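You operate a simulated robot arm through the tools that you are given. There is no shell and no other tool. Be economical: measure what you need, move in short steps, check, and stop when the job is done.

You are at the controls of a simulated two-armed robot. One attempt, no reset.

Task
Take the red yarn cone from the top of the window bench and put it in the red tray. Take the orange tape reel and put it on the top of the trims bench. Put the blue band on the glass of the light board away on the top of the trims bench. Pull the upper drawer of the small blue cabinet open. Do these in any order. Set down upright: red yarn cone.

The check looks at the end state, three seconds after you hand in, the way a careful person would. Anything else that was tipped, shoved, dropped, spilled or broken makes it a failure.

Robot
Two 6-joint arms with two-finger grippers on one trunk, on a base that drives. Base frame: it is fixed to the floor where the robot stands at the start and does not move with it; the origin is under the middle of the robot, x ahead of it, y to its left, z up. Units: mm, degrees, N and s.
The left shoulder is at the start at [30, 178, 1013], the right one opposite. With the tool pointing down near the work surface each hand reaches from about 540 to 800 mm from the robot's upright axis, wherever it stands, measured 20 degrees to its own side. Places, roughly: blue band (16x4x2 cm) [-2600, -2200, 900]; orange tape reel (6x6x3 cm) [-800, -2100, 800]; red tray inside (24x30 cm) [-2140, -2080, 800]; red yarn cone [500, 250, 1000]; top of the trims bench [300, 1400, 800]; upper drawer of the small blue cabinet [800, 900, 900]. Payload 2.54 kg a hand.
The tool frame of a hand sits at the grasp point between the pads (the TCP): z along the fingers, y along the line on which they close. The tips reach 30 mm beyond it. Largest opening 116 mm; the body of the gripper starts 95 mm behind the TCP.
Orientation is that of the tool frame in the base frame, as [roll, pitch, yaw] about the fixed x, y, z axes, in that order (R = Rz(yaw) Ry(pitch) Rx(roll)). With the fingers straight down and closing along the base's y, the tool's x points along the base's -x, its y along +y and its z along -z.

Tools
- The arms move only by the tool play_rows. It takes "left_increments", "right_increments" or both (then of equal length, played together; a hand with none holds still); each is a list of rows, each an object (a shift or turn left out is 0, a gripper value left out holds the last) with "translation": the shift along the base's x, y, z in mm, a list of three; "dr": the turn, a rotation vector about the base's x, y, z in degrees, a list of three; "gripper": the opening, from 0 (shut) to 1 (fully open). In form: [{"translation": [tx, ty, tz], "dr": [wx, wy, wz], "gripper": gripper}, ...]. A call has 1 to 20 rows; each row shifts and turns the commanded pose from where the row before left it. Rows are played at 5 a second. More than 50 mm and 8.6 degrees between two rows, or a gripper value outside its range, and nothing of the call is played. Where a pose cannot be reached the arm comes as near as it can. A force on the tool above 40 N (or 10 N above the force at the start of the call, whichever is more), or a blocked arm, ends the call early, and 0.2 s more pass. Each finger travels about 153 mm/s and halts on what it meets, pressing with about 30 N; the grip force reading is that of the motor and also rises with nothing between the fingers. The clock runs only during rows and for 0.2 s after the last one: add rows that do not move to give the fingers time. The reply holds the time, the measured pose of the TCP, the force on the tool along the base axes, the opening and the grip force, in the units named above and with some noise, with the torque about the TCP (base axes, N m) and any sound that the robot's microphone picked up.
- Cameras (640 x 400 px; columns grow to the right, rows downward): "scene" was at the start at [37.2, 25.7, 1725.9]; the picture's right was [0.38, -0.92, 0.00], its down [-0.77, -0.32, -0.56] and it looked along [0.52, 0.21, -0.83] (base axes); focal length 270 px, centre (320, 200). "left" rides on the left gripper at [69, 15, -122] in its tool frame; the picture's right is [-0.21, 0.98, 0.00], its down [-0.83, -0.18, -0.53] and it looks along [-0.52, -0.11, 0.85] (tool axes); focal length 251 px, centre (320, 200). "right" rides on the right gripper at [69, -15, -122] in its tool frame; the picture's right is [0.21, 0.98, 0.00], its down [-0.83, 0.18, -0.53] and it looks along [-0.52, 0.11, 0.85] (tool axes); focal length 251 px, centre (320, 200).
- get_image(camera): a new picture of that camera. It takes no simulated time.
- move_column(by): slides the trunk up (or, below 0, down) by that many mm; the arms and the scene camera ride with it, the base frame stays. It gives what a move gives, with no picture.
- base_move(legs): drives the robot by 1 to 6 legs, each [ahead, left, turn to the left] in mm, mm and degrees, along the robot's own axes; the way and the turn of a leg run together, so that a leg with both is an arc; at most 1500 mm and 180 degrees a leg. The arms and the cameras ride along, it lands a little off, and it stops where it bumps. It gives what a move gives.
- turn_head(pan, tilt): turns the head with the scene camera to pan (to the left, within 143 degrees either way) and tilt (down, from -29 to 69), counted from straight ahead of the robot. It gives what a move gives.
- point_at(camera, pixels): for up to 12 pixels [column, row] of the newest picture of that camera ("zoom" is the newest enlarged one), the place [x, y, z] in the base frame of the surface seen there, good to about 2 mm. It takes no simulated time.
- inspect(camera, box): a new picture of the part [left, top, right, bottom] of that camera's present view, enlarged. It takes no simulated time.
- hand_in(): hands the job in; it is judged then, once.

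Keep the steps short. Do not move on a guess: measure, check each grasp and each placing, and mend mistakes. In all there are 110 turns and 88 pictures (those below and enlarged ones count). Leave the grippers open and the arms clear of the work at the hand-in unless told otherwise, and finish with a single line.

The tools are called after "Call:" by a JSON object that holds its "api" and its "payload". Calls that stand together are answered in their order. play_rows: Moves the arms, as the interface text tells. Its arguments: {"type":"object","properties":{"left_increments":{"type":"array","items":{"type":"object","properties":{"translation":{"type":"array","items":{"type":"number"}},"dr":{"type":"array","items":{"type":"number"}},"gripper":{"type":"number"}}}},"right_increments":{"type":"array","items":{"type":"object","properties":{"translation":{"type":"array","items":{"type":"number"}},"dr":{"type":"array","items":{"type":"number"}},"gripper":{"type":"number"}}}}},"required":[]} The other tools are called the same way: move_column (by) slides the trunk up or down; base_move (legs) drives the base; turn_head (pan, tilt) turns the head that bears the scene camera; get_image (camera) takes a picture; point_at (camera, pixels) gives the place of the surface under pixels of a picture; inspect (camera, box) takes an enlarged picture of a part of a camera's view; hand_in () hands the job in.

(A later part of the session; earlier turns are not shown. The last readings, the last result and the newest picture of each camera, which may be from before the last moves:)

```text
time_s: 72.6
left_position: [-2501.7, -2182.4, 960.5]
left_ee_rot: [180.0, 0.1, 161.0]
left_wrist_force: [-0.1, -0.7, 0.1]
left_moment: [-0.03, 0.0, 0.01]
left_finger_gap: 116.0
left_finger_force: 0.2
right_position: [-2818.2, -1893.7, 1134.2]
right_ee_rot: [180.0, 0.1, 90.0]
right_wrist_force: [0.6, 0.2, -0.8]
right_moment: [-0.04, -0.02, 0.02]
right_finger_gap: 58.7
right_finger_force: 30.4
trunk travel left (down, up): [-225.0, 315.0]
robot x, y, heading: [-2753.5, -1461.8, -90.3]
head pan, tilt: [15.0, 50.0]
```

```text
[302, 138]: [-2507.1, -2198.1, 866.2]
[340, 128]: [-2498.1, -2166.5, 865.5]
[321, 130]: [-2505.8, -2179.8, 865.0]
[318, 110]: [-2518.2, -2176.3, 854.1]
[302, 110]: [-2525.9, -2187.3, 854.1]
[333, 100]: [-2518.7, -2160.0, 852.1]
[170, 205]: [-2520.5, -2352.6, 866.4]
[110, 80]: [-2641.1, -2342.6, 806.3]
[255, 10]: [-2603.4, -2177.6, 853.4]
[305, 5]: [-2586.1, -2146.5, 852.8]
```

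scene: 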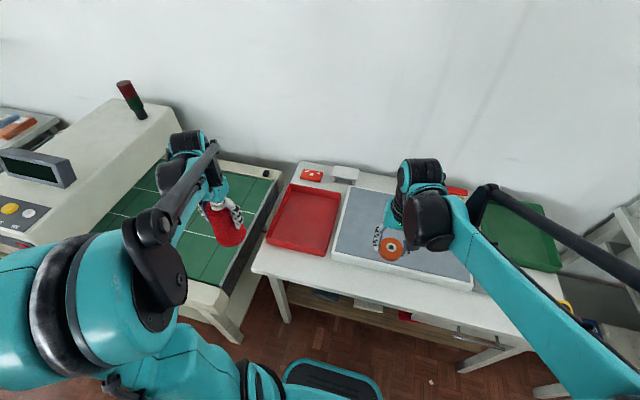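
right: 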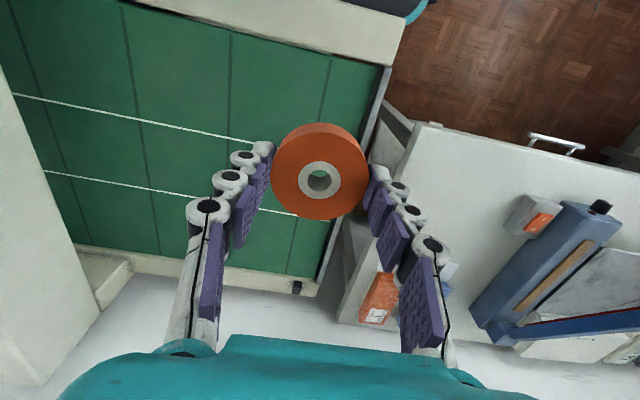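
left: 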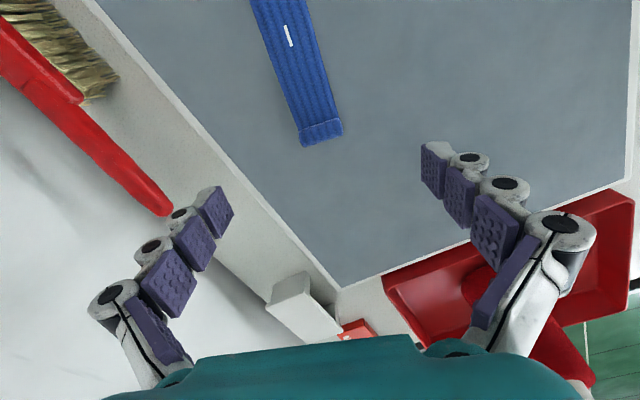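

Band axis is at -12.5°, so I turn 6.5° more, shift (-4,+1), and descend to z 882 (tips at 852, glass 848.5), then close.

Call:
{"api": "play_rows", "payload": {"left_increments": [{"translation": [-4, 1, -20], "dr": [0, 0, 6.5]}, {"translation": [0, 0, -30]}, {"translation": [0, 0, -20]}, {"translation": [0, 0, -9]}, {}, {"gripper": 0.7}, {"gripper": 0.5}, {"gripper": 0.35}, {"gripper": 0.25}, {"gripper": 0.2}, {}]}}

Call:
{"api": "get_image", "payload": {"camera": "left"}}

```text
time_s: 75.0
left_position: [-2506.2, -2183.0, 881.9]
left_ee_rot: [-180.0, 0.1, 167.5]
left_wrist_force: [0.8, -0.1, 1.5]
left_moment: [0.03, -0.01, -0.02]
left_finger_gap: 38.8
left_finger_force: 30.4
right_position: [-2817.9, -1895.2, 1133.3]
right_ee_rot: [-180.0, 0.0, 90.0]
right_wrist_force: [-0.3, 0.5, -0.7]
right_moment: [-0.02, -0.01, 0.0]
right_finger_gap: 58.2
right_finger_force: 29.9
trunk travel left (down, up): [-225.0, 315.0]
robot x, y, heading: [-2747.5, -1460.7, -90.2]
head pan, tilt: [15.0, 50.0]
```

```text
59 pictures are left
```

left: 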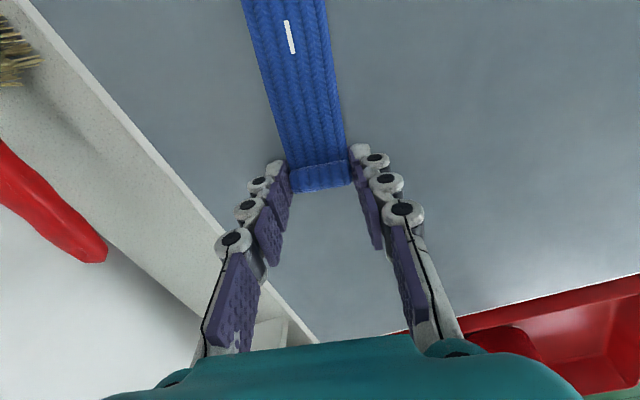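

Gripped at 38.8 mm. I lift gently and look.

Call:
{"api": "play_rows", "payload": {"left_increments": [{"translation": [0, 0, 10], "gripper": 0}, {"translation": [0, 0, 20]}, {"translation": [0, 0, 30]}, {"translation": [0, 0, 40]}, {}]}}

Call:
{"api": "get_image", "payload": {"camera": "left"}}

```text
time_s: 76.2
left_position: [-2504.4, -2180.1, 982.0]
left_ee_rot: [-180.0, 0.0, 167.5]
left_wrist_force: [-0.5, -1.4, -0.2]
left_moment: [0.02, 0.02, 0.01]
left_finger_gap: 39.2
left_finger_force: 30.0
right_position: [-2817.9, -1896.1, 1133.6]
right_ee_rot: [-180.0, 0.0, 90.0]
right_wrist_force: [-0.3, -0.3, 0.5]
right_moment: [0.0, 0.0, 0.04]
right_finger_gap: 58.8
right_finger_force: 30.3
trunk travel left (down, up): [-225.0, 315.0]
robot x, y, heading: [-2752.2, -1459.6, -90.0]
head pan, tilt: [15.0, 50.0]
```

```text
58 pictures are left
```

left: 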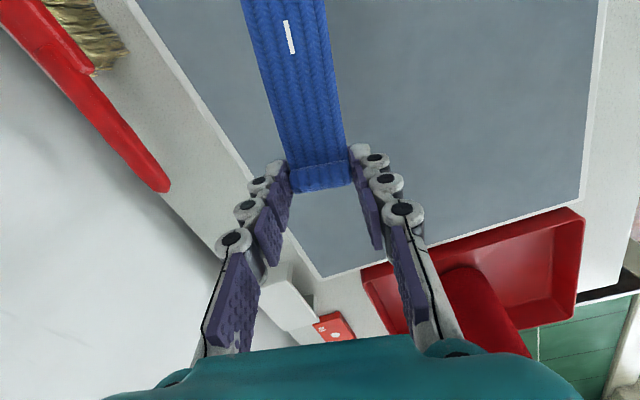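

The band is held rigidly. I raise the left hand to z ≈ 1130 and bring it back to y ≈ -1900.

Call:
{"api": "play_rows", "payload": {"left_increments": [{"translation": [0, 0, 40]}, {"translation": [0, 0, 40]}, {"translation": [0, 0, 40]}, {"translation": [0, 0, 30]}, {"translation": [7, 40, 0]}, {"translation": [7, 40, 0]}, {"translation": [7, 40, 0]}, {"translation": [7, 40, 0]}, {"translation": [7, 40, 0]}, {"translation": [7, 40, 0]}, {"translation": [7, 40, 0]}, {}]}}

Call:
{"api": "base_move", "payload": {"legs": [[-340, 0, 0], [0, 1250, 0], [0, 1250, 0]]}}

```text
time_s: 78.8
left_position: [-2456.2, -1905.5, 1130.6]
left_ee_rot: [179.9, 0.0, 167.5]
left_wrist_force: [-0.6, -1.2, -0.2]
left_moment: [0.01, 0.0, -0.04]
left_finger_gap: 39.0
left_finger_force: 30.2
right_position: [-2818.4, -1896.2, 1133.8]
right_ee_rot: [-180.0, 0.0, 90.0]
right_wrist_force: [0.4, -0.6, -0.5]
right_moment: [0.05, 0.03, -0.01]
right_finger_gap: 58.6
right_finger_force: 29.7
trunk travel left (down, up): [-225.0, 315.0]
robot x, y, heading: [-2749.8, -1461.5, -90.0]
head pan, tilt: [15.0, 50.0]
```

```text
time_s: 92.8
left_position: [18.4, -1650.7, 1130.0]
left_ee_rot: [-180.0, 0.0, 164.6]
left_wrist_force: [-0.3, -0.4, 0.0]
left_moment: [-0.01, 0.01, -0.02]
left_finger_gap: 38.6
left_finger_force: 30.4
right_position: [-342.7, -1623.3, 1135.0]
right_ee_rot: [-180.0, 0.1, 87.0]
right_wrist_force: [0.1, 0.5, -0.5]
right_moment: [0.0, 0.04, 0.02]
right_finger_gap: 58.6
right_finger_force: 29.5
trunk travel left (down, up): [-225.0, 315.0]
robot x, y, heading: [-252.6, -1197.0, -93.0]
head pan, tilt: [15.0, 50.0]
```

Both items are still held. Now I straighten, back up to y ≈ 0, and turn left 180° to face +y.

Call:
{"api": "base_move", "payload": {"legs": [[0, 0, 3], [-1190, 0, 0], [0, 0, 90], [0, 0, 90]]}}

Call:
{"api": "turn_head", "payload": {"pan": -15, "tilt": 40}}

Call:
{"api": "get_image", "payload": {"camera": "scene"}}

```text
time_s: 107.0
left_position: [-612.8, 403.6, 1130.2]
left_ee_rot: [179.9, 0.0, -7.5]
left_wrist_force: [0.2, 0.2, 0.5]
left_moment: [-0.01, 0.03, -0.01]
left_finger_gap: 38.9
left_finger_force: 29.7
right_position: [-251.6, 425.3, 1134.5]
right_ee_rot: [-180.0, 0.1, -85.1]
right_wrist_force: [-0.2, 0.2, -0.7]
right_moment: [0.0, -0.01, 0.03]
right_finger_gap: 58.3
right_finger_force: 30.1
trunk travel left (down, up): [-225.0, 315.0]
robot x, y, heading: [-280.4, -9.7, 95.0]
head pan, tilt: [15.0, 50.0]
```

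```text
time_s: 107.9
left_position: [-612.9, 404.1, 1130.5]
left_ee_rot: [180.0, 0.1, -7.5]
left_wrist_force: [-0.4, -1.0, -0.6]
left_moment: [0.03, 0.03, -0.02]
left_finger_gap: 39.0
left_finger_force: 29.9
right_position: [-250.9, 426.1, 1133.6]
right_ee_rot: [-179.9, 0.0, -85.1]
right_wrist_force: [0.5, -0.4, 0.6]
right_moment: [0.01, 0.01, -0.01]
right_finger_gap: 58.3
right_finger_force: 29.6
trunk travel left (down, up): [-225.0, 315.0]
robot x, y, heading: [-277.1, -10.0, 95.1]
head pan, tilt: [-15.0, 40.0]
```

```text
57 pictures are left
```

scene: 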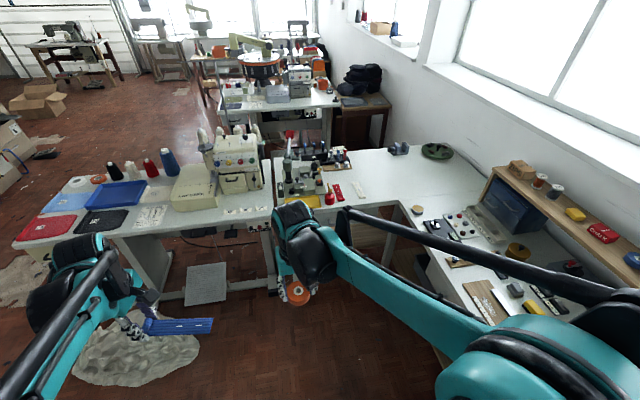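

I see the trims bench with a snap press at about (300,180) and free white top at (390,185). I measure its top, edges and the cabinet, enlarging it too.

Call:
{"api": "point_at", "payload": {"camera": "scene", "pixels": [[390, 180], [365, 205], [420, 180], [345, 205], [355, 190], [337, 190], [329, 198], [395, 150], [435, 152], [272, 220], [400, 225], [500, 200]]}}

Call:
{"api": "inspect", "payload": {"camera": "scene", "box": [260, 120, 580, 320]}}

```text
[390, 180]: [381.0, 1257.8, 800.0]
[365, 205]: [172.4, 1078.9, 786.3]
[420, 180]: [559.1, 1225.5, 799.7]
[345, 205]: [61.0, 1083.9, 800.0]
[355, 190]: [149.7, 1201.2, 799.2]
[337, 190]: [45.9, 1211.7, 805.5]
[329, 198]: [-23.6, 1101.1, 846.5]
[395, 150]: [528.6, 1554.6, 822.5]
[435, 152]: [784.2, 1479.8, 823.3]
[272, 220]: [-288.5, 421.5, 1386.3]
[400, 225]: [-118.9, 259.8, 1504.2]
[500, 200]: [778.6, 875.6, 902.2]
```

```text
2.00 times, centred on (420, 220) of scene
```

zoom: 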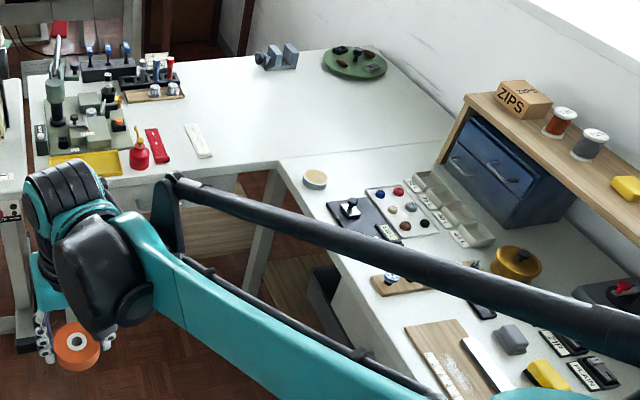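

The trims bench top (z 800) is free around (250–450,1200–1450). I check heights of the press and sewing machine that the left hand would come near.

Call:
{"api": "point_at", "payload": {"camera": "scene", "pixels": [[288, 150], [291, 140], [240, 150], [238, 128], [255, 160], [272, 205], [295, 175], [317, 150], [200, 135], [330, 150], [270, 265], [165, 285]]}}

```text
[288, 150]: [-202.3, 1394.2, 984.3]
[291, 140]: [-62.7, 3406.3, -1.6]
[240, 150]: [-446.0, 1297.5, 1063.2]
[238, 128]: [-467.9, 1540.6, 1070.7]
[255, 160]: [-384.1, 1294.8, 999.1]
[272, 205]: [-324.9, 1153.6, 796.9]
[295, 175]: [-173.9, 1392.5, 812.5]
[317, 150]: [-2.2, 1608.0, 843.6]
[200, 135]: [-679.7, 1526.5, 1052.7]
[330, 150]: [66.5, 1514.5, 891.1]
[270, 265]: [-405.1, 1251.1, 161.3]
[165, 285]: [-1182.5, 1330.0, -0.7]
```

Clearances are fine. I straighten, slide right 377 and drive ahead 640.

Call:
{"api": "base_move", "payload": {"legs": [[0, 0, -5], [0, -377, 0], [640, 0, 0]]}}

Call:
{"api": "turn_head", "payload": {"pan": -20, "tilt": 55}}

Call:
{"api": "get_image", "payload": {"camera": "scene"}}

Call:
{"api": "get_image", "payload": {"camera": "right"}}

```text
time_s: 113.9
left_position: [-224.9, 1053.2, 1131.2]
left_ee_rot: [180.0, -0.1, -11.0]
left_wrist_force: [-0.6, -0.9, 0.0]
left_moment: [-0.02, 0.02, -0.01]
left_finger_gap: 38.9
left_finger_force: 30.0
right_position: [136.6, 1052.9, 1134.6]
right_ee_rot: [-180.0, 0.0, -88.5]
right_wrist_force: [-0.7, -0.1, -0.2]
right_moment: [-0.04, 0.03, -0.04]
right_finger_gap: 58.5
right_finger_force: 29.5
trunk travel left (down, up): [-225.0, 315.0]
robot x, y, heading: [78.5, 620.8, 91.6]
head pan, tilt: [-15.0, 40.0]
```

```text
time_s: 114.7
left_position: [-224.9, 1052.7, 1131.1]
left_ee_rot: [180.0, 0.1, -11.0]
left_wrist_force: [-1.0, -0.2, -0.7]
left_moment: [0.01, 0.0, -0.01]
left_finger_gap: 39.1
left_finger_force: 30.2
right_position: [137.0, 1053.2, 1134.6]
right_ee_rot: [-180.0, 0.0, -88.6]
right_wrist_force: [0.6, -0.2, -0.9]
right_moment: [-0.02, -0.02, -0.04]
right_finger_gap: 58.3
right_finger_force: 29.8
trunk travel left (down, up): [-225.0, 315.0]
robot x, y, heading: [80.4, 617.4, 91.5]
head pan, tilt: [-20.0, 55.0]
```

```text
55 pictures are left
```

scene: 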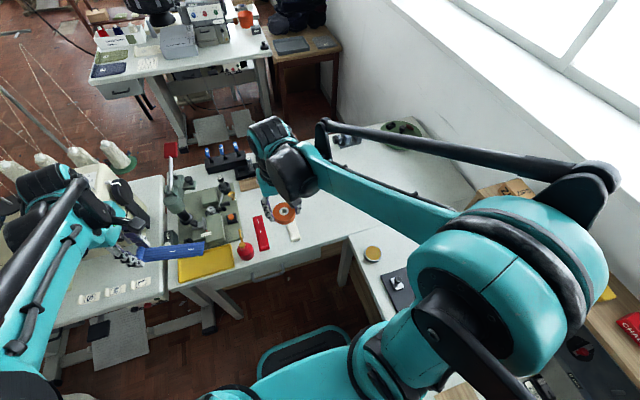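

```text
54 pictures are left
```

right: 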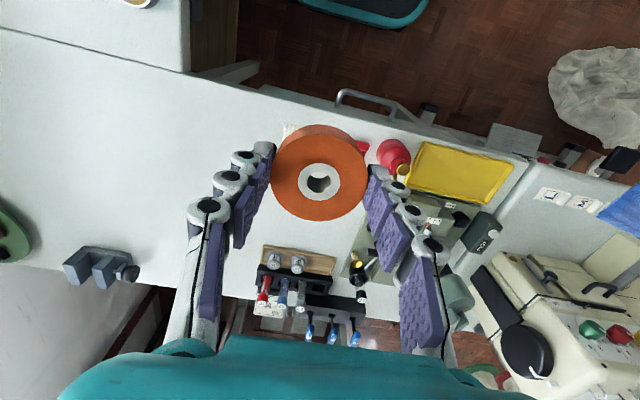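

The right camera shows the bench: joint line with the window bench from (0,30) to (190,70). I measure points on the free top.

Call:
{"api": "point_at", "payload": {"camera": "right", "pixels": [[130, 160], [80, 140], [0, 30], [185, 70], [60, 50], [100, 265], [15, 240], [180, 250], [260, 95], [150, 120], [265, 260], [290, 130]]}}

```text
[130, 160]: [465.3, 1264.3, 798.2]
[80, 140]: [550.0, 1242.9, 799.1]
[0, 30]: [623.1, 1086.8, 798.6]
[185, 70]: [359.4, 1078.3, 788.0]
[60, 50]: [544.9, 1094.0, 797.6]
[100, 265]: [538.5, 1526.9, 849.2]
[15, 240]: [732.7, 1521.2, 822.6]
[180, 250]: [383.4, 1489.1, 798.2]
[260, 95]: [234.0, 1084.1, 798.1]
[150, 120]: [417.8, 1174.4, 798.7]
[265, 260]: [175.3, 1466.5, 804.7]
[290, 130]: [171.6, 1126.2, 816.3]
```

Target for the reel: (390,1270). I move over it and lower to z ≈ 845 (reel bottom about 810).

Call:
{"api": "play_rows", "payload": {"right_increments": [{"translation": [31.6, 27.1, 0]}, {"translation": [31.6, 27.1, 0]}, {"translation": [31.6, 27.1, 0]}, {"translation": [31.6, 27.1, 0]}, {"translation": [31.6, 27.1, 0]}, {"translation": [31.6, 27.1, 0]}, {"translation": [31.6, 27.1, 0]}, {"translation": [31.6, 27.1, 0]}, {"translation": [0, 0, -45]}, {"translation": [0, 0, -45]}, {"translation": [0, 0, -45]}, {"translation": [0, 0, -45]}, {"translation": [0, 0, -45]}, {"translation": [0, 0, -40]}, {"translation": [0, 0, -25]}, {}]}}

Call:
{"api": "get_image", "payload": {"camera": "right"}}

```text
time_s: 118.1
left_position: [-225.1, 1051.5, 1131.6]
left_ee_rot: [179.9, 0.1, -10.9]
left_wrist_force: [-0.7, 0.6, 0.6]
left_moment: [0.0, 0.01, 0.0]
left_finger_gap: 38.7
left_finger_force: 30.1
right_position: [389.3, 1268.8, 847.3]
right_ee_rot: [-180.0, 0.0, -88.6]
right_wrist_force: [0.1, 0.8, 0.1]
right_moment: [0.01, 0.01, -0.01]
right_finger_gap: 58.4
right_finger_force: 29.7
trunk travel left (down, up): [-225.0, 315.0]
robot x, y, heading: [83.4, 616.6, 91.3]
head pan, tilt: [-20.0, 55.0]
```

```text
53 pictures are left
```

right: 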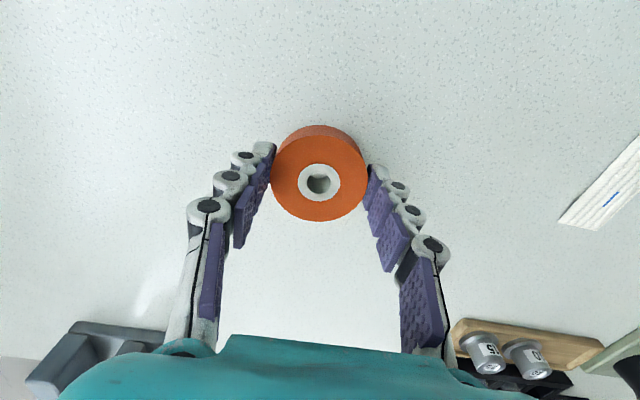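

The spot is clear. I lower in small steps to contact.

Call:
{"api": "play_rows", "payload": {"right_increments": [{"translation": [0, 0, -6]}, {"translation": [0, 0, -4]}, {"translation": [0, 0, -3]}, {"translation": [0, 0, -1]}, {}]}}

```text
time_s: 119.3
left_position: [-225.6, 1051.4, 1132.1]
left_ee_rot: [-180.0, 0.0, -11.0]
left_wrist_force: [0.4, 0.7, -0.5]
left_moment: [0.03, 0.01, 0.0]
left_finger_gap: 38.8
left_finger_force: 30.1
right_position: [389.9, 1268.5, 831.0]
right_ee_rot: [-180.0, 0.3, -88.5]
right_wrist_force: [6.7, 10.8, 37.1]
right_moment: [0.47, -0.34, -0.02]
right_finger_gap: 58.8
right_finger_force: 30.3
trunk travel left (down, up): [-225.0, 315.0]
robot x, y, heading: [82.2, 618.0, 91.4]
head pan, tilt: [-20.0, 55.0]
```

Contact (37 N). I ease up 2 mm, open and lift away.

Call:
{"api": "play_rows", "payload": {"right_increments": [{"translation": [0, 0, 2]}, {"gripper": 0.55}, {"gripper": 0.65}, {"gripper": 0.9}, {"gripper": 1}, {}, {"translation": [0, 0, 25]}, {"translation": [0, 0, 45]}, {"translation": [0, 0, 45]}, {"translation": [0, 0, 45]}, {"translation": [0, 0, 45]}, {"translation": [0, 0, 45]}, {"translation": [0, 0, 45]}, {}]}}

Call:
{"api": "get_image", "payload": {"camera": "right"}}

```text
time_s: 122.3
left_position: [-225.1, 1053.4, 1129.9]
left_ee_rot: [-180.0, 0.1, -11.1]
left_wrist_force: [-0.5, 0.4, -0.6]
left_moment: [0.01, 0.03, -0.02]
left_finger_gap: 38.7
left_finger_force: 30.1
right_position: [389.1, 1269.4, 1129.5]
right_ee_rot: [-180.0, 0.1, -88.7]
right_wrist_force: [0.3, 0.9, -0.3]
right_moment: [-0.02, 0.02, -0.03]
right_finger_gap: 116.0
right_finger_force: 0.0
trunk travel left (down, up): [-225.0, 315.0]
robot x, y, heading: [81.0, 621.0, 91.2]
head pan, tilt: [-20.0, 55.0]
```

```text
52 pictures are left
```

right: 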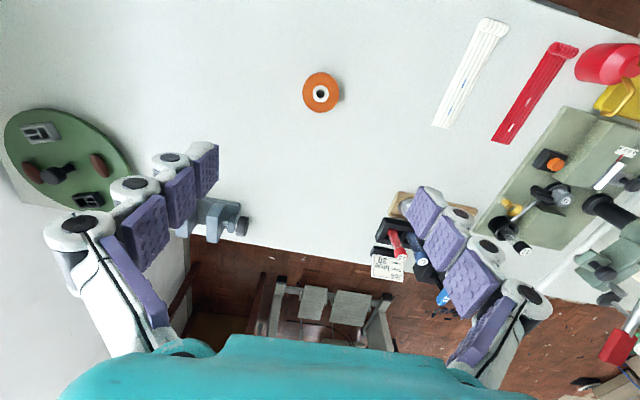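

The reel lies flat on the trims bench. Next the band, with the left hand. I measure the white strip's extent to choose a gap, and bring the right hand back.

Call:
{"api": "point_at", "payload": {"camera": "right", "pixels": [[434, 122], [453, 126], [485, 20], [507, 28], [321, 95], [400, 60], [400, 150], [400, 205]]}}

Call:
{"api": "play_rows", "payload": {"right_increments": [{"translation": [-23, -35, 0]}, {"translation": [-23, -35, 0]}, {"translation": [-23, -35, 0]}, {"translation": [-23, -35, 0]}, {"translation": [-23, -35, 0]}, {"translation": [-23, -35, 0]}, {"translation": [-23, -35, 0]}, {}]}}

Call:
{"api": "base_move", "payload": {"legs": [[0, 40, 0], [0, 0, -20]]}}

```text
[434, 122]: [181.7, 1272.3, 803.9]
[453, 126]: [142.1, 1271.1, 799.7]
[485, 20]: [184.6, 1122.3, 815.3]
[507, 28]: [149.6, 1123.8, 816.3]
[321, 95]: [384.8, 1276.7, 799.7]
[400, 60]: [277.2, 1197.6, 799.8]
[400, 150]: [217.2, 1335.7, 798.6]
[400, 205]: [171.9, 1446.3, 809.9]
```

```text
time_s: 124.1
left_position: [-225.9, 1053.9, 1130.3]
left_ee_rot: [179.9, 0.1, -11.1]
left_wrist_force: [-0.1, -0.3, -1.5]
left_moment: [-0.04, 0.01, 0.01]
left_finger_gap: 39.0
left_finger_force: 30.5
right_position: [228.4, 1022.7, 1130.2]
right_ee_rot: [180.0, 0.0, -88.6]
right_wrist_force: [0.2, 0.5, -0.4]
right_moment: [-0.03, -0.01, 0.0]
right_finger_gap: 116.2
right_finger_force: 0.1
trunk travel left (down, up): [-225.0, 315.0]
robot x, y, heading: [81.6, 616.0, 91.3]
head pan, tilt: [-20.0, 55.0]
```

```text
time_s: 126.0
left_position: [-95.3, 1130.2, 1131.4]
left_ee_rot: [-179.9, 0.0, -31.1]
left_wrist_force: [0.2, 0.5, -0.1]
left_moment: [0.0, 0.0, 0.0]
left_finger_gap: 38.6
left_finger_force: 30.1
right_position: [318.2, 944.9, 1130.6]
right_ee_rot: [180.0, -0.1, -108.7]
right_wrist_force: [0.1, -0.1, -0.6]
right_moment: [0.0, -0.01, 0.01]
right_finger_gap: 116.2
right_finger_force: 0.2
trunk travel left (down, up): [-225.0, 315.0]
robot x, y, heading: [43.3, 616.3, 71.3]
head pan, tilt: [-20.0, 55.0]
```

The white strip spans x 142–185; I'll lay the blue band at x ≈ 270, roll end at y ≈ 1290, pointing to -y. I move the left hand there, turning -59°.

Call:
{"api": "play_rows", "payload": {"left_increments": [{"translation": [36.5, 16, 0], "dr": [0, 0, -5.9]}, {"translation": [36.5, 16, 0], "dr": [0, 0, -5.9]}, {"translation": [36.5, 16, 0], "dr": [0, 0, -5.9]}, {"translation": [36.5, 16, 0], "dr": [0, 0, -5.9]}, {"translation": [36.5, 16, 0], "dr": [0, 0, -5.9]}, {"translation": [36.5, 16, 0], "dr": [0, 0, -5.9]}, {"translation": [36.5, 16, 0], "dr": [0, 0, -5.9]}, {"translation": [36.5, 16, 0], "dr": [0, 0, -5.9]}, {"translation": [36.5, 16, 0], "dr": [0, 0, -5.9]}, {"translation": [36.5, 16, 0], "dr": [0, 0, -5.9]}, {}]}}

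Call:
{"api": "get_image", "payload": {"camera": "left"}}

Call:
{"api": "get_image", "payload": {"camera": "scene"}}

```text
time_s: 128.4
left_position: [267.2, 1290.1, 1130.2]
left_ee_rot: [-180.0, 0.1, -90.2]
left_wrist_force: [0.9, -0.2, -0.7]
left_moment: [0.05, -0.04, 0.02]
left_finger_gap: 38.7
left_finger_force: 29.5
right_position: [318.2, 945.2, 1132.9]
right_ee_rot: [180.0, 0.0, -108.7]
right_wrist_force: [0.0, 0.7, 0.0]
right_moment: [-0.01, -0.02, 0.02]
right_finger_gap: 116.5
right_finger_force: 0.1
trunk travel left (down, up): [-225.0, 315.0]
robot x, y, heading: [42.8, 615.0, 71.3]
head pan, tilt: [-20.0, 55.0]
```

```text
51 pictures are left
```

left: 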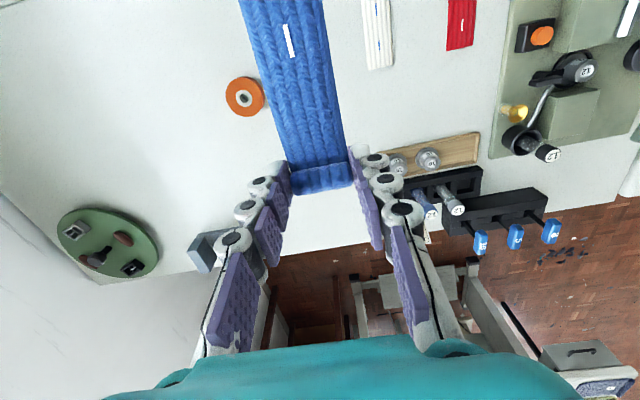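

```text
50 pictures are left
```

scene: 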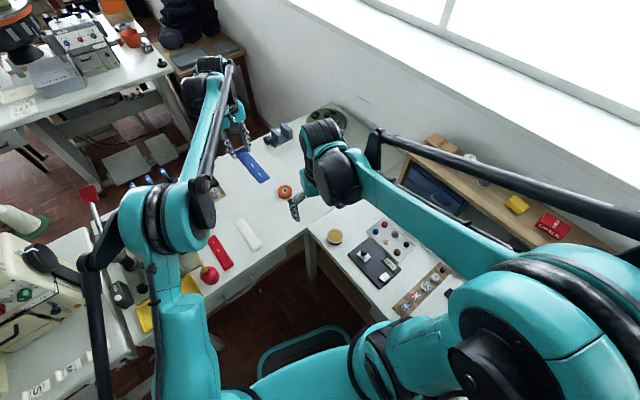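

All clear below. I lower to z ≈ 843.

Call:
{"api": "play_rows", "payload": {"left_increments": [{"translation": [0, 0, -45]}, {"translation": [0, 0, -45]}, {"translation": [0, 0, -45]}, {"translation": [0, 0, -45]}, {"translation": [0, 0, -45]}, {"translation": [0, 0, -40]}, {"translation": [0, 0, -22]}, {}]}}

Call:
{"api": "get_image", "payload": {"camera": "left"}}

```text
time_s: 130.2
left_position: [271.1, 1291.4, 844.4]
left_ee_rot: [-180.0, 0.1, -90.2]
left_wrist_force: [0.0, 0.1, 0.0]
left_moment: [0.02, -0.04, 0.0]
left_finger_gap: 38.7
left_finger_force: 29.8
right_position: [320.3, 945.7, 1132.4]
right_ee_rot: [-180.0, -0.1, -108.6]
right_wrist_force: [-0.2, -0.3, 0.1]
right_moment: [-0.01, 0.01, 0.0]
right_finger_gap: 116.0
right_finger_force: 0.0
trunk travel left (down, up): [-225.0, 315.0]
robot x, y, heading: [43.6, 617.2, 71.6]
head pan, tilt: [-20.0, 55.0]
```

```text
49 pictures are left
```

left: 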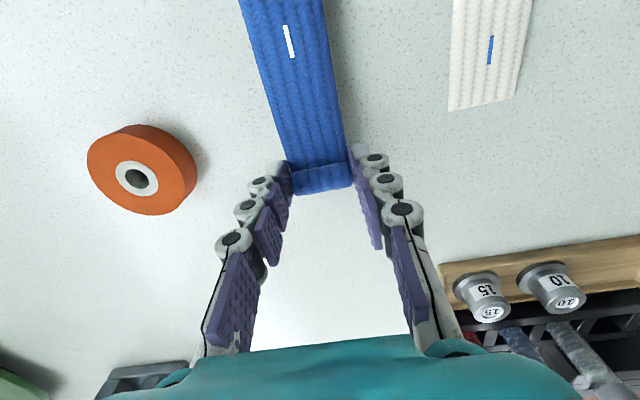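

Clear on both sides. I lower to contact in small steps.

Call:
{"api": "play_rows", "payload": {"left_increments": [{"translation": [0, 0, -5]}, {"translation": [0, 0, -3]}, {"translation": [0, 0, -2]}, {"translation": [0, 0, -1]}, {}]}}

```text
time_s: 131.4
left_position: [269.2, 1290.5, 833.7]
left_ee_rot: [179.9, 0.1, -90.2]
left_wrist_force: [0.1, -0.2, 0.1]
left_moment: [0.03, -0.01, 0.0]
left_finger_gap: 38.7
left_finger_force: 29.6
right_position: [318.5, 945.5, 1130.9]
right_ee_rot: [-180.0, 0.0, -108.7]
right_wrist_force: [0.4, -0.3, 0.5]
right_moment: [0.0, 0.0, 0.02]
right_finger_gap: 115.9
right_finger_force: 0.1
trunk travel left (down, up): [-225.0, 315.0]
robot x, y, heading: [38.3, 617.6, 71.1]
head pan, tilt: [-20.0, 55.0]
```

Call:
{"api": "play_rows", "payload": {"left_increments": [{"translation": [0, 0, -1]}, {}, {"translation": [0, 0, -1]}, {}]}}

```text
time_s: 132.4
left_position: [268.8, 1289.2, 831.6]
left_ee_rot: [179.9, 0.0, -90.1]
left_wrist_force: [0.3, 0.5, 4.1]
left_moment: [-0.63, -0.02, 0.13]
left_finger_gap: 38.9
left_finger_force: 29.8
right_position: [319.1, 945.7, 1131.2]
right_ee_rot: [-180.0, 0.0, -108.8]
right_wrist_force: [0.0, 0.4, -0.2]
right_moment: [-0.04, 0.02, 0.02]
right_finger_gap: 116.1
right_finger_force: 0.0
trunk travel left (down, up): [-225.0, 315.0]
robot x, y, heading: [41.0, 616.7, 71.4]
head pan, tilt: [-20.0, 55.0]
```

Light contact (4 N). I open partly, then lift away.

Call:
{"api": "play_rows", "payload": {"left_increments": [{"gripper": 0.4}, {"gripper": 0.55}, {"gripper": 0.7}, {}, {"translation": [0, 0, 25]}, {"translation": [0, 0, 45]}, {"translation": [0, 0, 45], "gripper": 1}, {"translation": [0, 0, 45]}, {"translation": [0, 0, 45]}, {"translation": [0, 0, 45]}, {"translation": [0, 0, 45]}, {}]}}

Call:
{"api": "get_image", "payload": {"camera": "left"}}

```text
time_s: 135.0
left_position: [265.7, 1291.3, 1124.6]
left_ee_rot: [179.9, 0.0, -90.1]
left_wrist_force: [0.1, 1.1, 0.5]
left_moment: [-0.02, -0.01, 0.0]
left_finger_gap: 116.1
left_finger_force: 0.1
right_position: [318.8, 946.1, 1131.8]
right_ee_rot: [179.9, 0.0, -108.7]
right_wrist_force: [-0.5, -0.1, 0.1]
right_moment: [0.0, -0.04, -0.01]
right_finger_gap: 116.2
right_finger_force: 0.0
trunk travel left (down, up): [-225.0, 315.0]
robot x, y, heading: [41.3, 619.7, 71.3]
head pan, tilt: [-20.0, 55.0]
```

```text
48 pictures are left
```

left: 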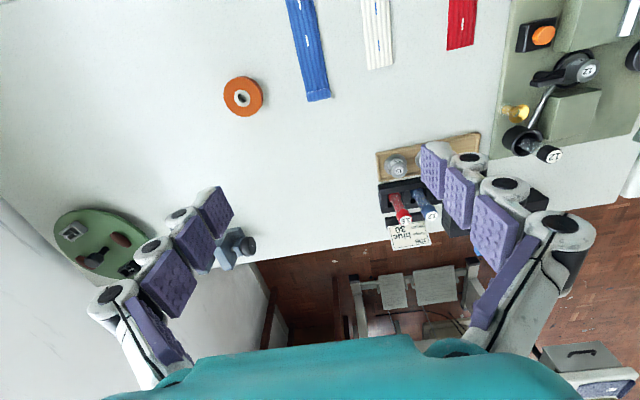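

All three items are placed: band and reel lie flat. Now the drawer. I bring the left hand back, then shift the base back a bit, and turn right 71° to face the cabinet.

Call:
{"api": "play_rows", "payload": {"left_increments": [{"translation": [-20, -34, 5]}, {"translation": [-20, -34, 5]}, {"translation": [-20, -34, 5]}, {"translation": [-20, -34, 5]}, {"translation": [-20, -34, 5]}, {"translation": [-20, -34, 5]}, {"translation": [-20, -34, 5]}, {}]}}

Call:
{"api": "base_move", "payload": {"legs": [[-40, 0, 0], [0, 40, -71]]}}

Call:
{"api": "turn_head", "payload": {"pan": 15, "tilt": 45}}

Call:
{"api": "get_image", "payload": {"camera": "scene"}}

Call:
{"api": "get_image", "payload": {"camera": "left"}}

```text
time_s: 136.8
left_position: [125.4, 1050.8, 1162.3]
left_ee_rot: [-180.0, 0.0, -90.2]
left_wrist_force: [-0.1, 0.3, 0.4]
left_moment: [-0.01, 0.01, 0.03]
left_finger_gap: 116.0
left_finger_force: 0.0
right_position: [321.0, 948.1, 1130.9]
right_ee_rot: [179.9, -0.1, -108.7]
right_wrist_force: [-0.2, 0.0, 0.4]
right_moment: [-0.03, 0.04, -0.02]
right_finger_gap: 116.1
right_finger_force: 0.1
trunk travel left (down, up): [-225.0, 315.0]
robot x, y, heading: [39.8, 617.0, 71.2]
head pan, tilt: [-20.0, 55.0]
```

```text
time_s: 140.8
left_position: [443.8, 673.6, 1162.7]
left_ee_rot: [180.0, 0.0, -160.7]
left_wrist_force: [0.3, -1.1, 0.5]
left_moment: [0.02, 0.02, -0.04]
left_finger_gap: 116.0
left_finger_force: 0.0
right_position: [408.7, 456.6, 1131.1]
right_ee_rot: [180.0, 0.0, -179.2]
right_wrist_force: [0.0, 0.5, 0.7]
right_moment: [0.0, 0.0, 0.01]
right_finger_gap: 115.6
right_finger_force: 0.1
trunk travel left (down, up): [-225.0, 315.0]
robot x, y, heading: [9.0, 606.5, 0.6]
head pan, tilt: [-20.0, 55.0]
```

```text
time_s: 141.8
left_position: [443.6, 674.5, 1161.7]
left_ee_rot: [179.9, 0.1, -160.7]
left_wrist_force: [-0.7, 0.2, 0.2]
left_moment: [0.01, 0.0, 0.01]
left_finger_gap: 116.3
left_finger_force: 0.1
right_position: [408.7, 456.7, 1131.1]
right_ee_rot: [179.9, 0.0, -179.2]
right_wrist_force: [0.1, -0.1, 0.9]
right_moment: [-0.03, -0.01, -0.01]
right_finger_gap: 115.8
right_finger_force: 0.1
trunk travel left (down, up): [-225.0, 315.0]
robot x, y, heading: [6.9, 611.5, 0.7]
head pan, tilt: [15.0, 45.0]
```

```text
47 pictures are left
```

scene: 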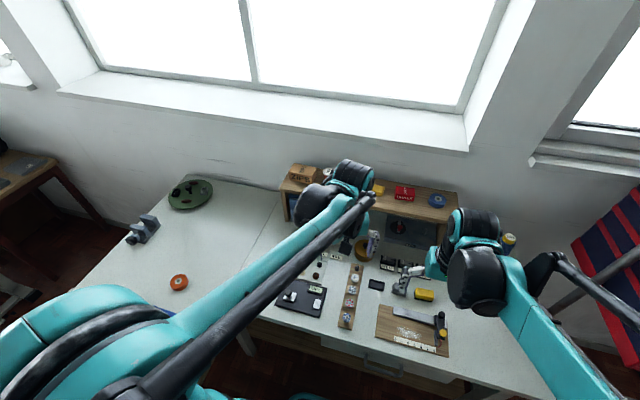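

```text
46 pictures are left
```

left: 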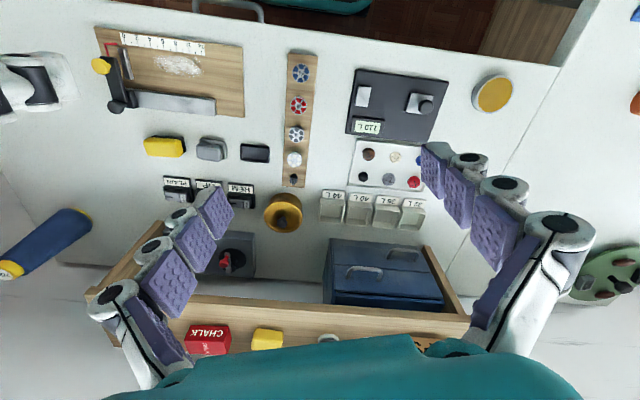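

I see the blue cabinet at (385,270) under the shelf with two bar handles. I enlarge it.

Call:
{"api": "inspect", "payload": {"camera": "left", "box": [300, 180, 480, 320]}}

Call:
{"api": "point_at", "payload": {"camera": "left", "pixels": [[365, 268], [403, 251], [395, 258], [360, 280], [330, 290], [440, 300], [332, 240], [420, 250], [400, 312], [375, 200], [465, 320], [440, 260]]}}

```text
2.86 times, centred on (390, 250) of left
```

zoom: 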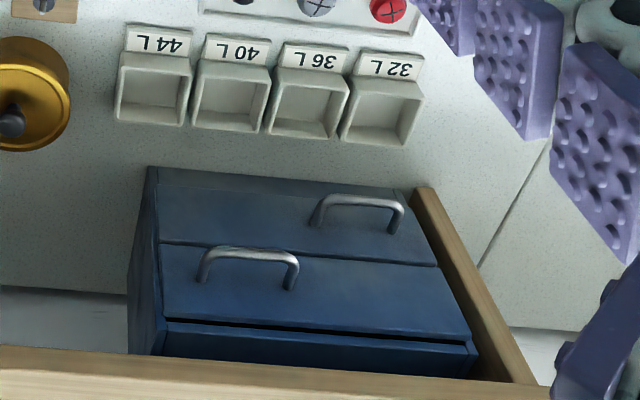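

```text
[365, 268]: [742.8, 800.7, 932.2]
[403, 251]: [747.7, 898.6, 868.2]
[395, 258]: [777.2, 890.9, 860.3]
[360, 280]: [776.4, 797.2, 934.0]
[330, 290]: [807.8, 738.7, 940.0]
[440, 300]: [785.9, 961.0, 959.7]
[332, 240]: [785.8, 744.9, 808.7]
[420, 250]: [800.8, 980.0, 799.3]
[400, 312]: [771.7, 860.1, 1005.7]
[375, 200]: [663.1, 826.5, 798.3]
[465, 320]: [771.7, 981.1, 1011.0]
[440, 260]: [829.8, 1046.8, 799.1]
```

The upper drawer's handle is the one at zoom (248,255). I measure its bar, legs and the drawer face more exactly.

Call:
{"api": "point_at", "payload": {"camera": "zoom", "pixels": [[230, 251], [250, 252], [270, 255], [204, 275], [290, 283], [247, 262], [250, 290], [165, 245], [440, 268], [320, 332], [160, 290], [465, 335]]}}

```text
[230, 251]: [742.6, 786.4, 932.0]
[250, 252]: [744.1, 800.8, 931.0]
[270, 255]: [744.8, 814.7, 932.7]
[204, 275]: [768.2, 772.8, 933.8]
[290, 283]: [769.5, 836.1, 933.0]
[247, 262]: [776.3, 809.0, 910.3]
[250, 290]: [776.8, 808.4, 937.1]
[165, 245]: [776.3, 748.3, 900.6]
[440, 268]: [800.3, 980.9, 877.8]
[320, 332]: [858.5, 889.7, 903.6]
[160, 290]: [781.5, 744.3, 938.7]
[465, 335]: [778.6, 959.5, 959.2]
```

Bar centre ≈ (746,804,929), drawer face x ≈ 777. I'll grip it with the fingers tilted forward 65°, closing above and below the bar. First I move to (600,804,1120) turning +70.7° about z, then tilt.

Call:
{"api": "play_rows", "payload": {"left_increments": [{"translation": [17.4, 14.4, -4.7], "dr": [0, 0, 7.85]}, {"translation": [17.4, 14.4, -4.7], "dr": [0, 0, 7.85]}, {"translation": [17.4, 14.4, -4.7], "dr": [0, 0, 7.85]}, {"translation": [17.4, 14.4, -4.7], "dr": [0, 0, 7.85]}, {"translation": [17.4, 14.4, -4.7], "dr": [0, 0, 7.85]}, {"translation": [17.4, 14.4, -4.7], "dr": [0, 0, 7.85]}, {"translation": [17.4, 14.4, -4.7], "dr": [0, 0, 7.85]}, {"translation": [17.4, 14.4, -4.7], "dr": [0, 0, 7.85]}, {"translation": [17.4, 14.4, -4.7], "dr": [0, 0, 7.85]}, {}]}}

Call:
{"api": "play_rows", "payload": {"left_increments": [{"dr": [0, -8, 0]}, {"dr": [0, -8, 0]}, {"dr": [0, -8, 0]}, {"dr": [0, -8, 0]}, {"dr": [0, -8, 0]}, {"dr": [0, -8, 0]}, {"dr": [0, -8, 0]}, {"dr": [0, -8, 0]}, {}]}}

Call:
{"api": "get_image", "payload": {"camera": "left"}}

Call:
{"api": "get_image", "payload": {"camera": "scene"}}

```text
time_s: 144.0
left_position: [600.4, 802.8, 1121.1]
left_ee_rot: [180.0, 0.1, -89.9]
left_wrist_force: [0.5, 0.0, 0.2]
left_moment: [0.0, -0.02, -0.01]
left_finger_gap: 116.1
left_finger_force: 0.0
right_position: [408.1, 456.3, 1131.2]
right_ee_rot: [-180.0, -0.1, -179.1]
right_wrist_force: [0.2, 1.0, -0.3]
right_moment: [0.02, 0.0, -0.02]
right_finger_gap: 115.9
right_finger_force: 0.0
trunk travel left (down, up): [-225.0, 315.0]
robot x, y, heading: [7.3, 608.1, 0.9]
head pan, tilt: [15.0, 45.0]
```

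```text
time_s: 146.0
left_position: [598.8, 804.0, 1120.9]
left_ee_rot: [-115.9, 0.0, -89.9]
left_wrist_force: [-0.9, -0.5, 0.2]
left_moment: [0.0, -0.02, 0.0]
left_finger_gap: 115.9
left_finger_force: 0.1
right_position: [408.0, 456.7, 1132.2]
right_ee_rot: [-180.0, -0.1, -179.2]
right_wrist_force: [1.0, 0.4, 0.6]
right_moment: [-0.01, -0.01, 0.0]
right_finger_gap: 115.9
right_finger_force: 0.0
trunk travel left (down, up): [-225.0, 315.0]
robot x, y, heading: [5.8, 603.7, 0.6]
head pan, tilt: [15.0, 45.0]
```

```text
44 pictures are left
```

left: 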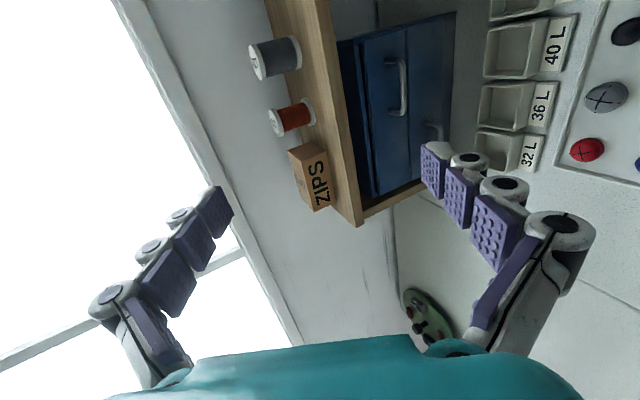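

```text
43 pictures are left
```

scene: 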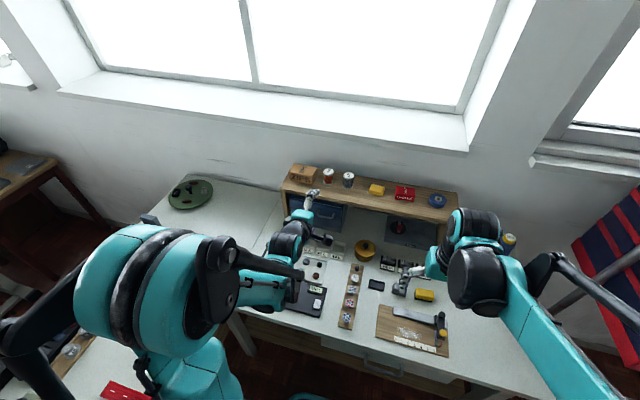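

The tilt worked. The upper handle is at (402,88) in the left picture; I measure it again from here.

Call:
{"api": "inspect", "payload": {"camera": "left", "box": [330, 10, 490, 210]}}

Call:
{"api": "point_at", "payload": {"camera": "left", "pixels": [[405, 85], [404, 75], [406, 95], [392, 112], [390, 62], [380, 90], [415, 90], [345, 90], [330, 90]]}}

```text
2.00 times, centred on (410, 110) of left
```

zoom: 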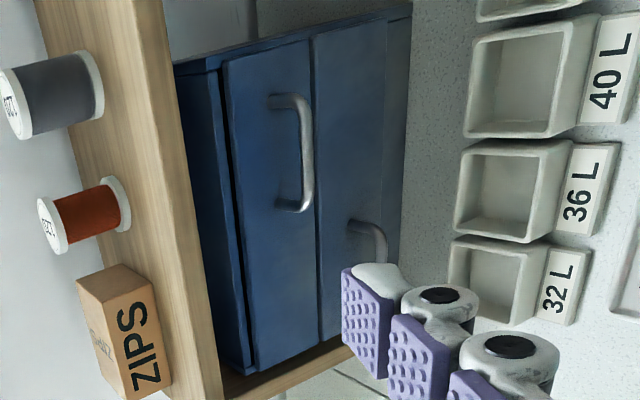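

```text
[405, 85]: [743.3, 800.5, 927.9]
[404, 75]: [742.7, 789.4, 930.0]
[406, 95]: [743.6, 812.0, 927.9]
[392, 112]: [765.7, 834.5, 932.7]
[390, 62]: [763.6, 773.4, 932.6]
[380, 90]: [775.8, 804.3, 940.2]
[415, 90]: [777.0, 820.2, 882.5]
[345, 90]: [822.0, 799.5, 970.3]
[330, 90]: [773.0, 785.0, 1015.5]
```

Confirmed: bar centre (746,804,930). I narrow the opening to ~32 mm, come down to (633,804,985), then forward 70 along the finger axis, and check.

Call:
{"api": "play_rows", "payload": {"left_increments": [{"translation": [8.5, 0, -34], "gripper": 0.28}, {"translation": [8.5, 0, -34]}, {"translation": [8.5, 0, -34]}, {"translation": [8.5, 0, -34]}, {"translation": [21, 0, -10.2]}, {"translation": [21, 0, -10.2]}, {"translation": [21, 0, -10.2]}, {}]}}

Call:
{"api": "get_image", "payload": {"camera": "left"}}

```text
time_s: 147.8
left_position: [722.8, 804.5, 986.9]
left_ee_rot: [-116.0, 0.0, -90.0]
left_wrist_force: [0.3, 0.2, 0.0]
left_moment: [0.04, -0.04, -0.04]
left_finger_gap: 32.3
left_finger_force: 0.1
left hand out of reach, approached as far as the arm can: row 3, 4
right_position: [408.7, 456.9, 1131.7]
right_ee_rot: [-179.9, -0.1, -179.2]
right_wrist_force: [0.6, -1.3, 0.3]
right_moment: [0.03, 0.01, -0.01]
right_finger_gap: 115.8
right_finger_force: 0.0
trunk travel left (down, up): [-225.0, 315.0]
robot x, y, heading: [6.2, 610.2, 0.7]
head pan, tilt: [15.0, 45.0]
```

```text
41 pictures are left
```

left: 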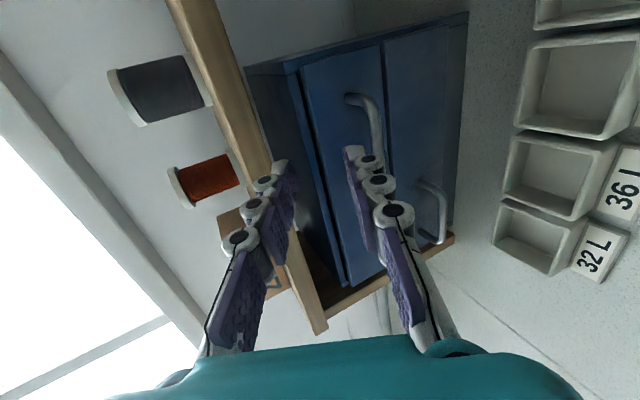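

The arm couldn't follow (too close to the body at that tilt). I back the hand away from the shelf first.

Call:
{"api": "play_rows", "payload": {"left_increments": [{"translation": [-30, 0, 0]}, {"translation": [-30, 0, 0]}, {"translation": [-30, 0, 20]}, {"translation": [0, 0, 40]}, {}]}}

```text
time_s: 149.0
left_position: [649.6, 804.6, 1063.1]
left_ee_rot: [-116.0, 0.0, -89.8]
left_wrist_force: [-0.5, 0.7, 0.0]
left_moment: [-0.02, 0.01, -0.01]
left_finger_gap: 32.6
left_finger_force: 0.1
left hand out of reach, approached as far as the arm can: row 2
right_position: [409.7, 456.7, 1130.7]
right_ee_rot: [180.0, 0.0, -179.2]
right_wrist_force: [-0.1, -0.2, -0.2]
right_moment: [-0.03, 0.02, 0.0]
right_finger_gap: 116.0
right_finger_force: 0.1
trunk travel left (down, up): [-225.0, 315.0]
robot x, y, heading: [9.4, 610.2, 0.6]
head pan, tilt: [15.0, 45.0]
```

Now I back the base 130 mm so the wrist has room, then descend again short of the shelf.

Call:
{"api": "base_move", "payload": {"legs": [[-130, 0, 0]]}}

Call:
{"api": "play_rows", "payload": {"left_increments": [{"translation": [35, 0, 0]}, {"translation": [35, 0, -20]}, {"translation": [20, 0, -30]}, {"translation": [15, 0, -28]}, {}]}}

```text
time_s: 150.2
left_position: [517.4, 805.7, 1064.0]
left_ee_rot: [-115.9, 0.0, -89.8]
left_wrist_force: [-1.5, 0.4, 0.1]
left_moment: [-0.03, 0.0, 0.0]
left_finger_gap: 32.6
left_finger_force: 0.2
right_position: [280.0, 455.5, 1132.2]
right_ee_rot: [-180.0, 0.1, -179.1]
right_wrist_force: [-0.9, -0.3, -0.2]
right_moment: [0.02, -0.04, -0.01]
right_finger_gap: 116.1
right_finger_force: 0.0
trunk travel left (down, up): [-225.0, 315.0]
robot x, y, heading: [-123.4, 605.1, 0.9]
head pan, tilt: [15.0, 45.0]
```

```text
time_s: 151.4
left_position: [625.4, 804.3, 987.8]
left_ee_rot: [-116.0, 0.1, -89.8]
left_wrist_force: [-0.4, -0.2, 0.9]
left_moment: [0.02, 0.01, 0.0]
left_finger_gap: 32.5
left_finger_force: 0.0
right_position: [279.6, 454.7, 1130.4]
right_ee_rot: [-180.0, 0.1, -179.1]
right_wrist_force: [-0.2, 0.8, -0.1]
right_moment: [-0.01, -0.02, 0.03]
right_finger_gap: 116.1
right_finger_force: 0.0
trunk travel left (down, up): [-225.0, 315.0]
robot x, y, heading: [-123.7, 608.3, 0.8]
head pan, tilt: [15.0, 45.0]
```

Reached cleanly this time. I advance three steps along the finger axis and look.

Call:
{"api": "play_rows", "payload": {"left_increments": [{"translation": [21.4, 0, -10.4]}, {"translation": [21.4, 0, -10.4]}, {"translation": [21.4, 0, -10.4]}, {}]}}

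Call:
{"api": "get_image", "payload": {"camera": "left"}}

```text
time_s: 152.4
left_position: [689.0, 804.7, 954.2]
left_ee_rot: [-116.0, 0.0, -89.7]
left_wrist_force: [-0.3, -0.1, 1.4]
left_moment: [-0.01, 0.0, -0.01]
left_finger_gap: 32.7
left_finger_force: 0.1
right_position: [279.5, 455.6, 1130.0]
right_ee_rot: [-180.0, 0.0, -179.1]
right_wrist_force: [-0.6, 0.0, 0.7]
right_moment: [-0.01, -0.01, 0.03]
right_finger_gap: 116.1
right_finger_force: 0.2
trunk travel left (down, up): [-225.0, 315.0]
robot x, y, heading: [-122.6, 602.2, 0.8]
head pan, tilt: [15.0, 45.0]
```

```text
40 pictures are left
```

left: 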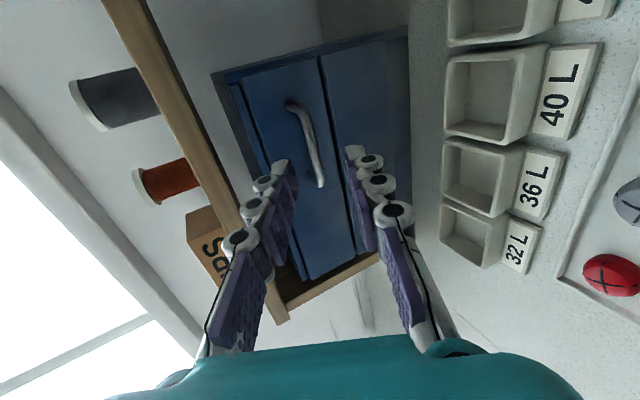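

The bar sits between the two finger tips. I advance the last 43 mm and check.

Call:
{"api": "play_rows", "payload": {"left_increments": [{"translation": [15, 0, -6]}, {"translation": [15, 0, -6]}, {"translation": [13, 0, -5.5]}, {}]}}

Call:
{"api": "get_image", "payload": {"camera": "left"}}

```text
time_s: 153.4
left_position: [731.6, 805.4, 935.8]
left_ee_rot: [-116.0, 0.0, -89.8]
left_wrist_force: [-1.0, 0.3, 0.2]
left_moment: [-0.04, 0.01, -0.02]
left_finger_gap: 32.4
left_finger_force: 0.0
right_position: [279.2, 455.1, 1131.3]
right_ee_rot: [180.0, 0.0, -179.0]
right_wrist_force: [0.2, 0.5, 0.1]
right_moment: [0.0, -0.06, 0.0]
right_finger_gap: 115.9
right_finger_force: 0.1
trunk travel left (down, up): [-225.0, 315.0]
robot x, y, heading: [-125.5, 611.2, 0.8]
head pan, tilt: [15.0, 45.0]
```

```text
39 pictures are left
```

left: 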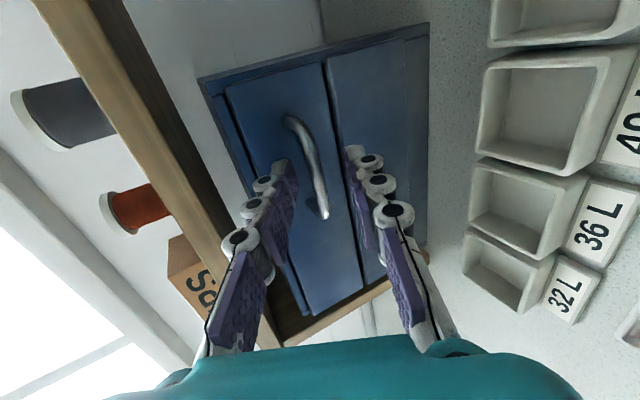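

The bar is between the pads. I close.

Call:
{"api": "play_rows", "payload": {"left_increments": [{"gripper": 0.15}, {"gripper": 0.05}, {"gripper": 0}, {}]}}

```text
time_s: 154.4
left_position: [730.1, 803.2, 937.4]
left_ee_rot: [-115.9, 0.1, -89.9]
left_wrist_force: [0.7, 0.9, 12.8]
left_moment: [0.39, -0.18, -0.14]
left_finger_gap: 7.0
left_finger_force: 35.1
right_position: [278.2, 455.5, 1132.7]
right_ee_rot: [-180.0, 0.0, -179.2]
right_wrist_force: [-0.4, 0.0, -0.3]
right_moment: [0.0, 0.02, 0.0]
right_finger_gap: 116.2
right_finger_force: 0.0
trunk travel left (down, up): [-225.0, 315.0]
robot x, y, heading: [-124.6, 610.9, 0.8]
head pan, tilt: [15.0, 45.0]
```

The bar is gripped (7 mm). I ease +1 mm in z and pull along -x in small steps.

Call:
{"api": "play_rows", "payload": {"left_increments": [{"translation": [0, 0, 1]}, {"translation": [-8, 0, 0]}, {"translation": [-10, 0, 0]}, {"translation": [-12, 0, 0]}, {"translation": [-12, 0, 0]}, {"translation": [-12, 0, 0]}, {}]}}

Call:
{"api": "get_image", "payload": {"camera": "left"}}

```text
time_s: 156.1
left_position: [677.2, 803.9, 937.4]
left_ee_rot: [-115.9, 0.1, -89.8]
left_wrist_force: [0.0, 4.8, 15.3]
left_moment: [0.44, -0.27, -0.03]
left_finger_gap: 6.9
left_finger_force: 35.1
right_position: [278.9, 455.0, 1130.7]
right_ee_rot: [180.0, 0.1, -179.1]
right_wrist_force: [-0.1, 0.8, 0.7]
right_moment: [0.02, -0.02, 0.01]
right_finger_gap: 116.1
right_finger_force: 0.0
trunk travel left (down, up): [-225.0, 315.0]
robot x, y, heading: [-121.9, 603.8, 1.2]
head pan, tilt: [15.0, 45.0]
```

```text
38 pictures are left
```

left: 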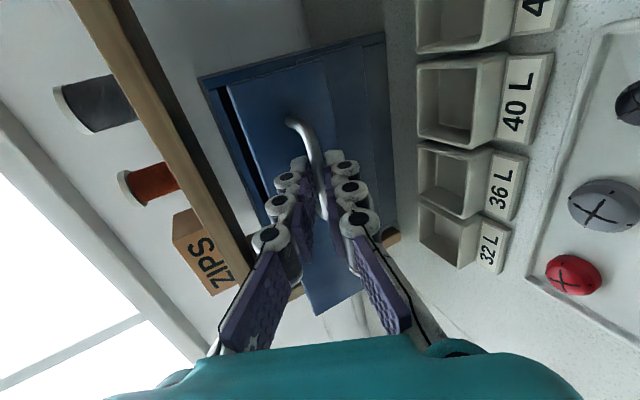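

The drawer is coming out (53 mm so far). I keep pulling another 70 mm.

Call:
{"api": "play_rows", "payload": {"left_increments": [{"translation": [-12, 0, 0.5]}, {"translation": [-12, 0, 0]}, {"translation": [-12, 0, 0]}, {"translation": [-12, 0, 0]}, {"translation": [-12, 0, 0]}, {"translation": [-10, 0, 0]}, {}]}}

Call:
{"api": "get_image", "payload": {"camera": "left"}}

```text
time_s: 157.0
left_position: [637.7, 804.4, 938.3]
left_ee_rot: [-115.6, 0.2, -89.7]
left_wrist_force: [14.3, 1.0, -5.2]
left_moment: [0.56, -0.02, 0.34]
left_finger_gap: 6.9
left_finger_force: 35.0
right_position: [279.8, 455.6, 1129.6]
right_ee_rot: [-179.9, 0.0, -179.2]
right_wrist_force: [0.2, -0.3, 1.3]
right_moment: [-0.01, -0.06, 0.01]
right_finger_gap: 115.8
right_finger_force: 0.2
trunk travel left (down, up): [-225.0, 315.0]
robot x, y, heading: [-124.3, 608.2, 0.8]
head pan, tilt: [15.0, 45.0]
stopped in row 4 (left hand): the force on the tool passed its limit at 48 N (the readings are from after the stop); the commanded pose is now the measured one
```

```text
37 pictures are left
```

left: 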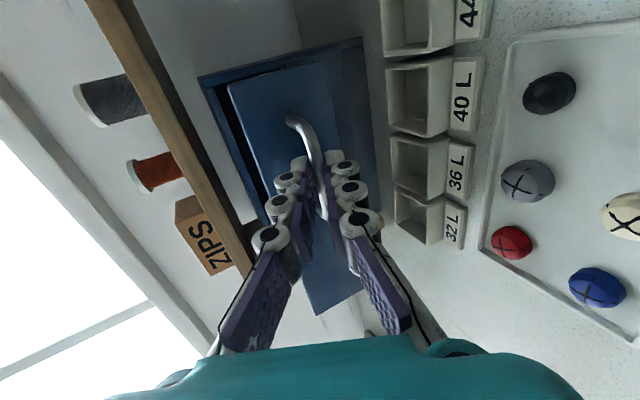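

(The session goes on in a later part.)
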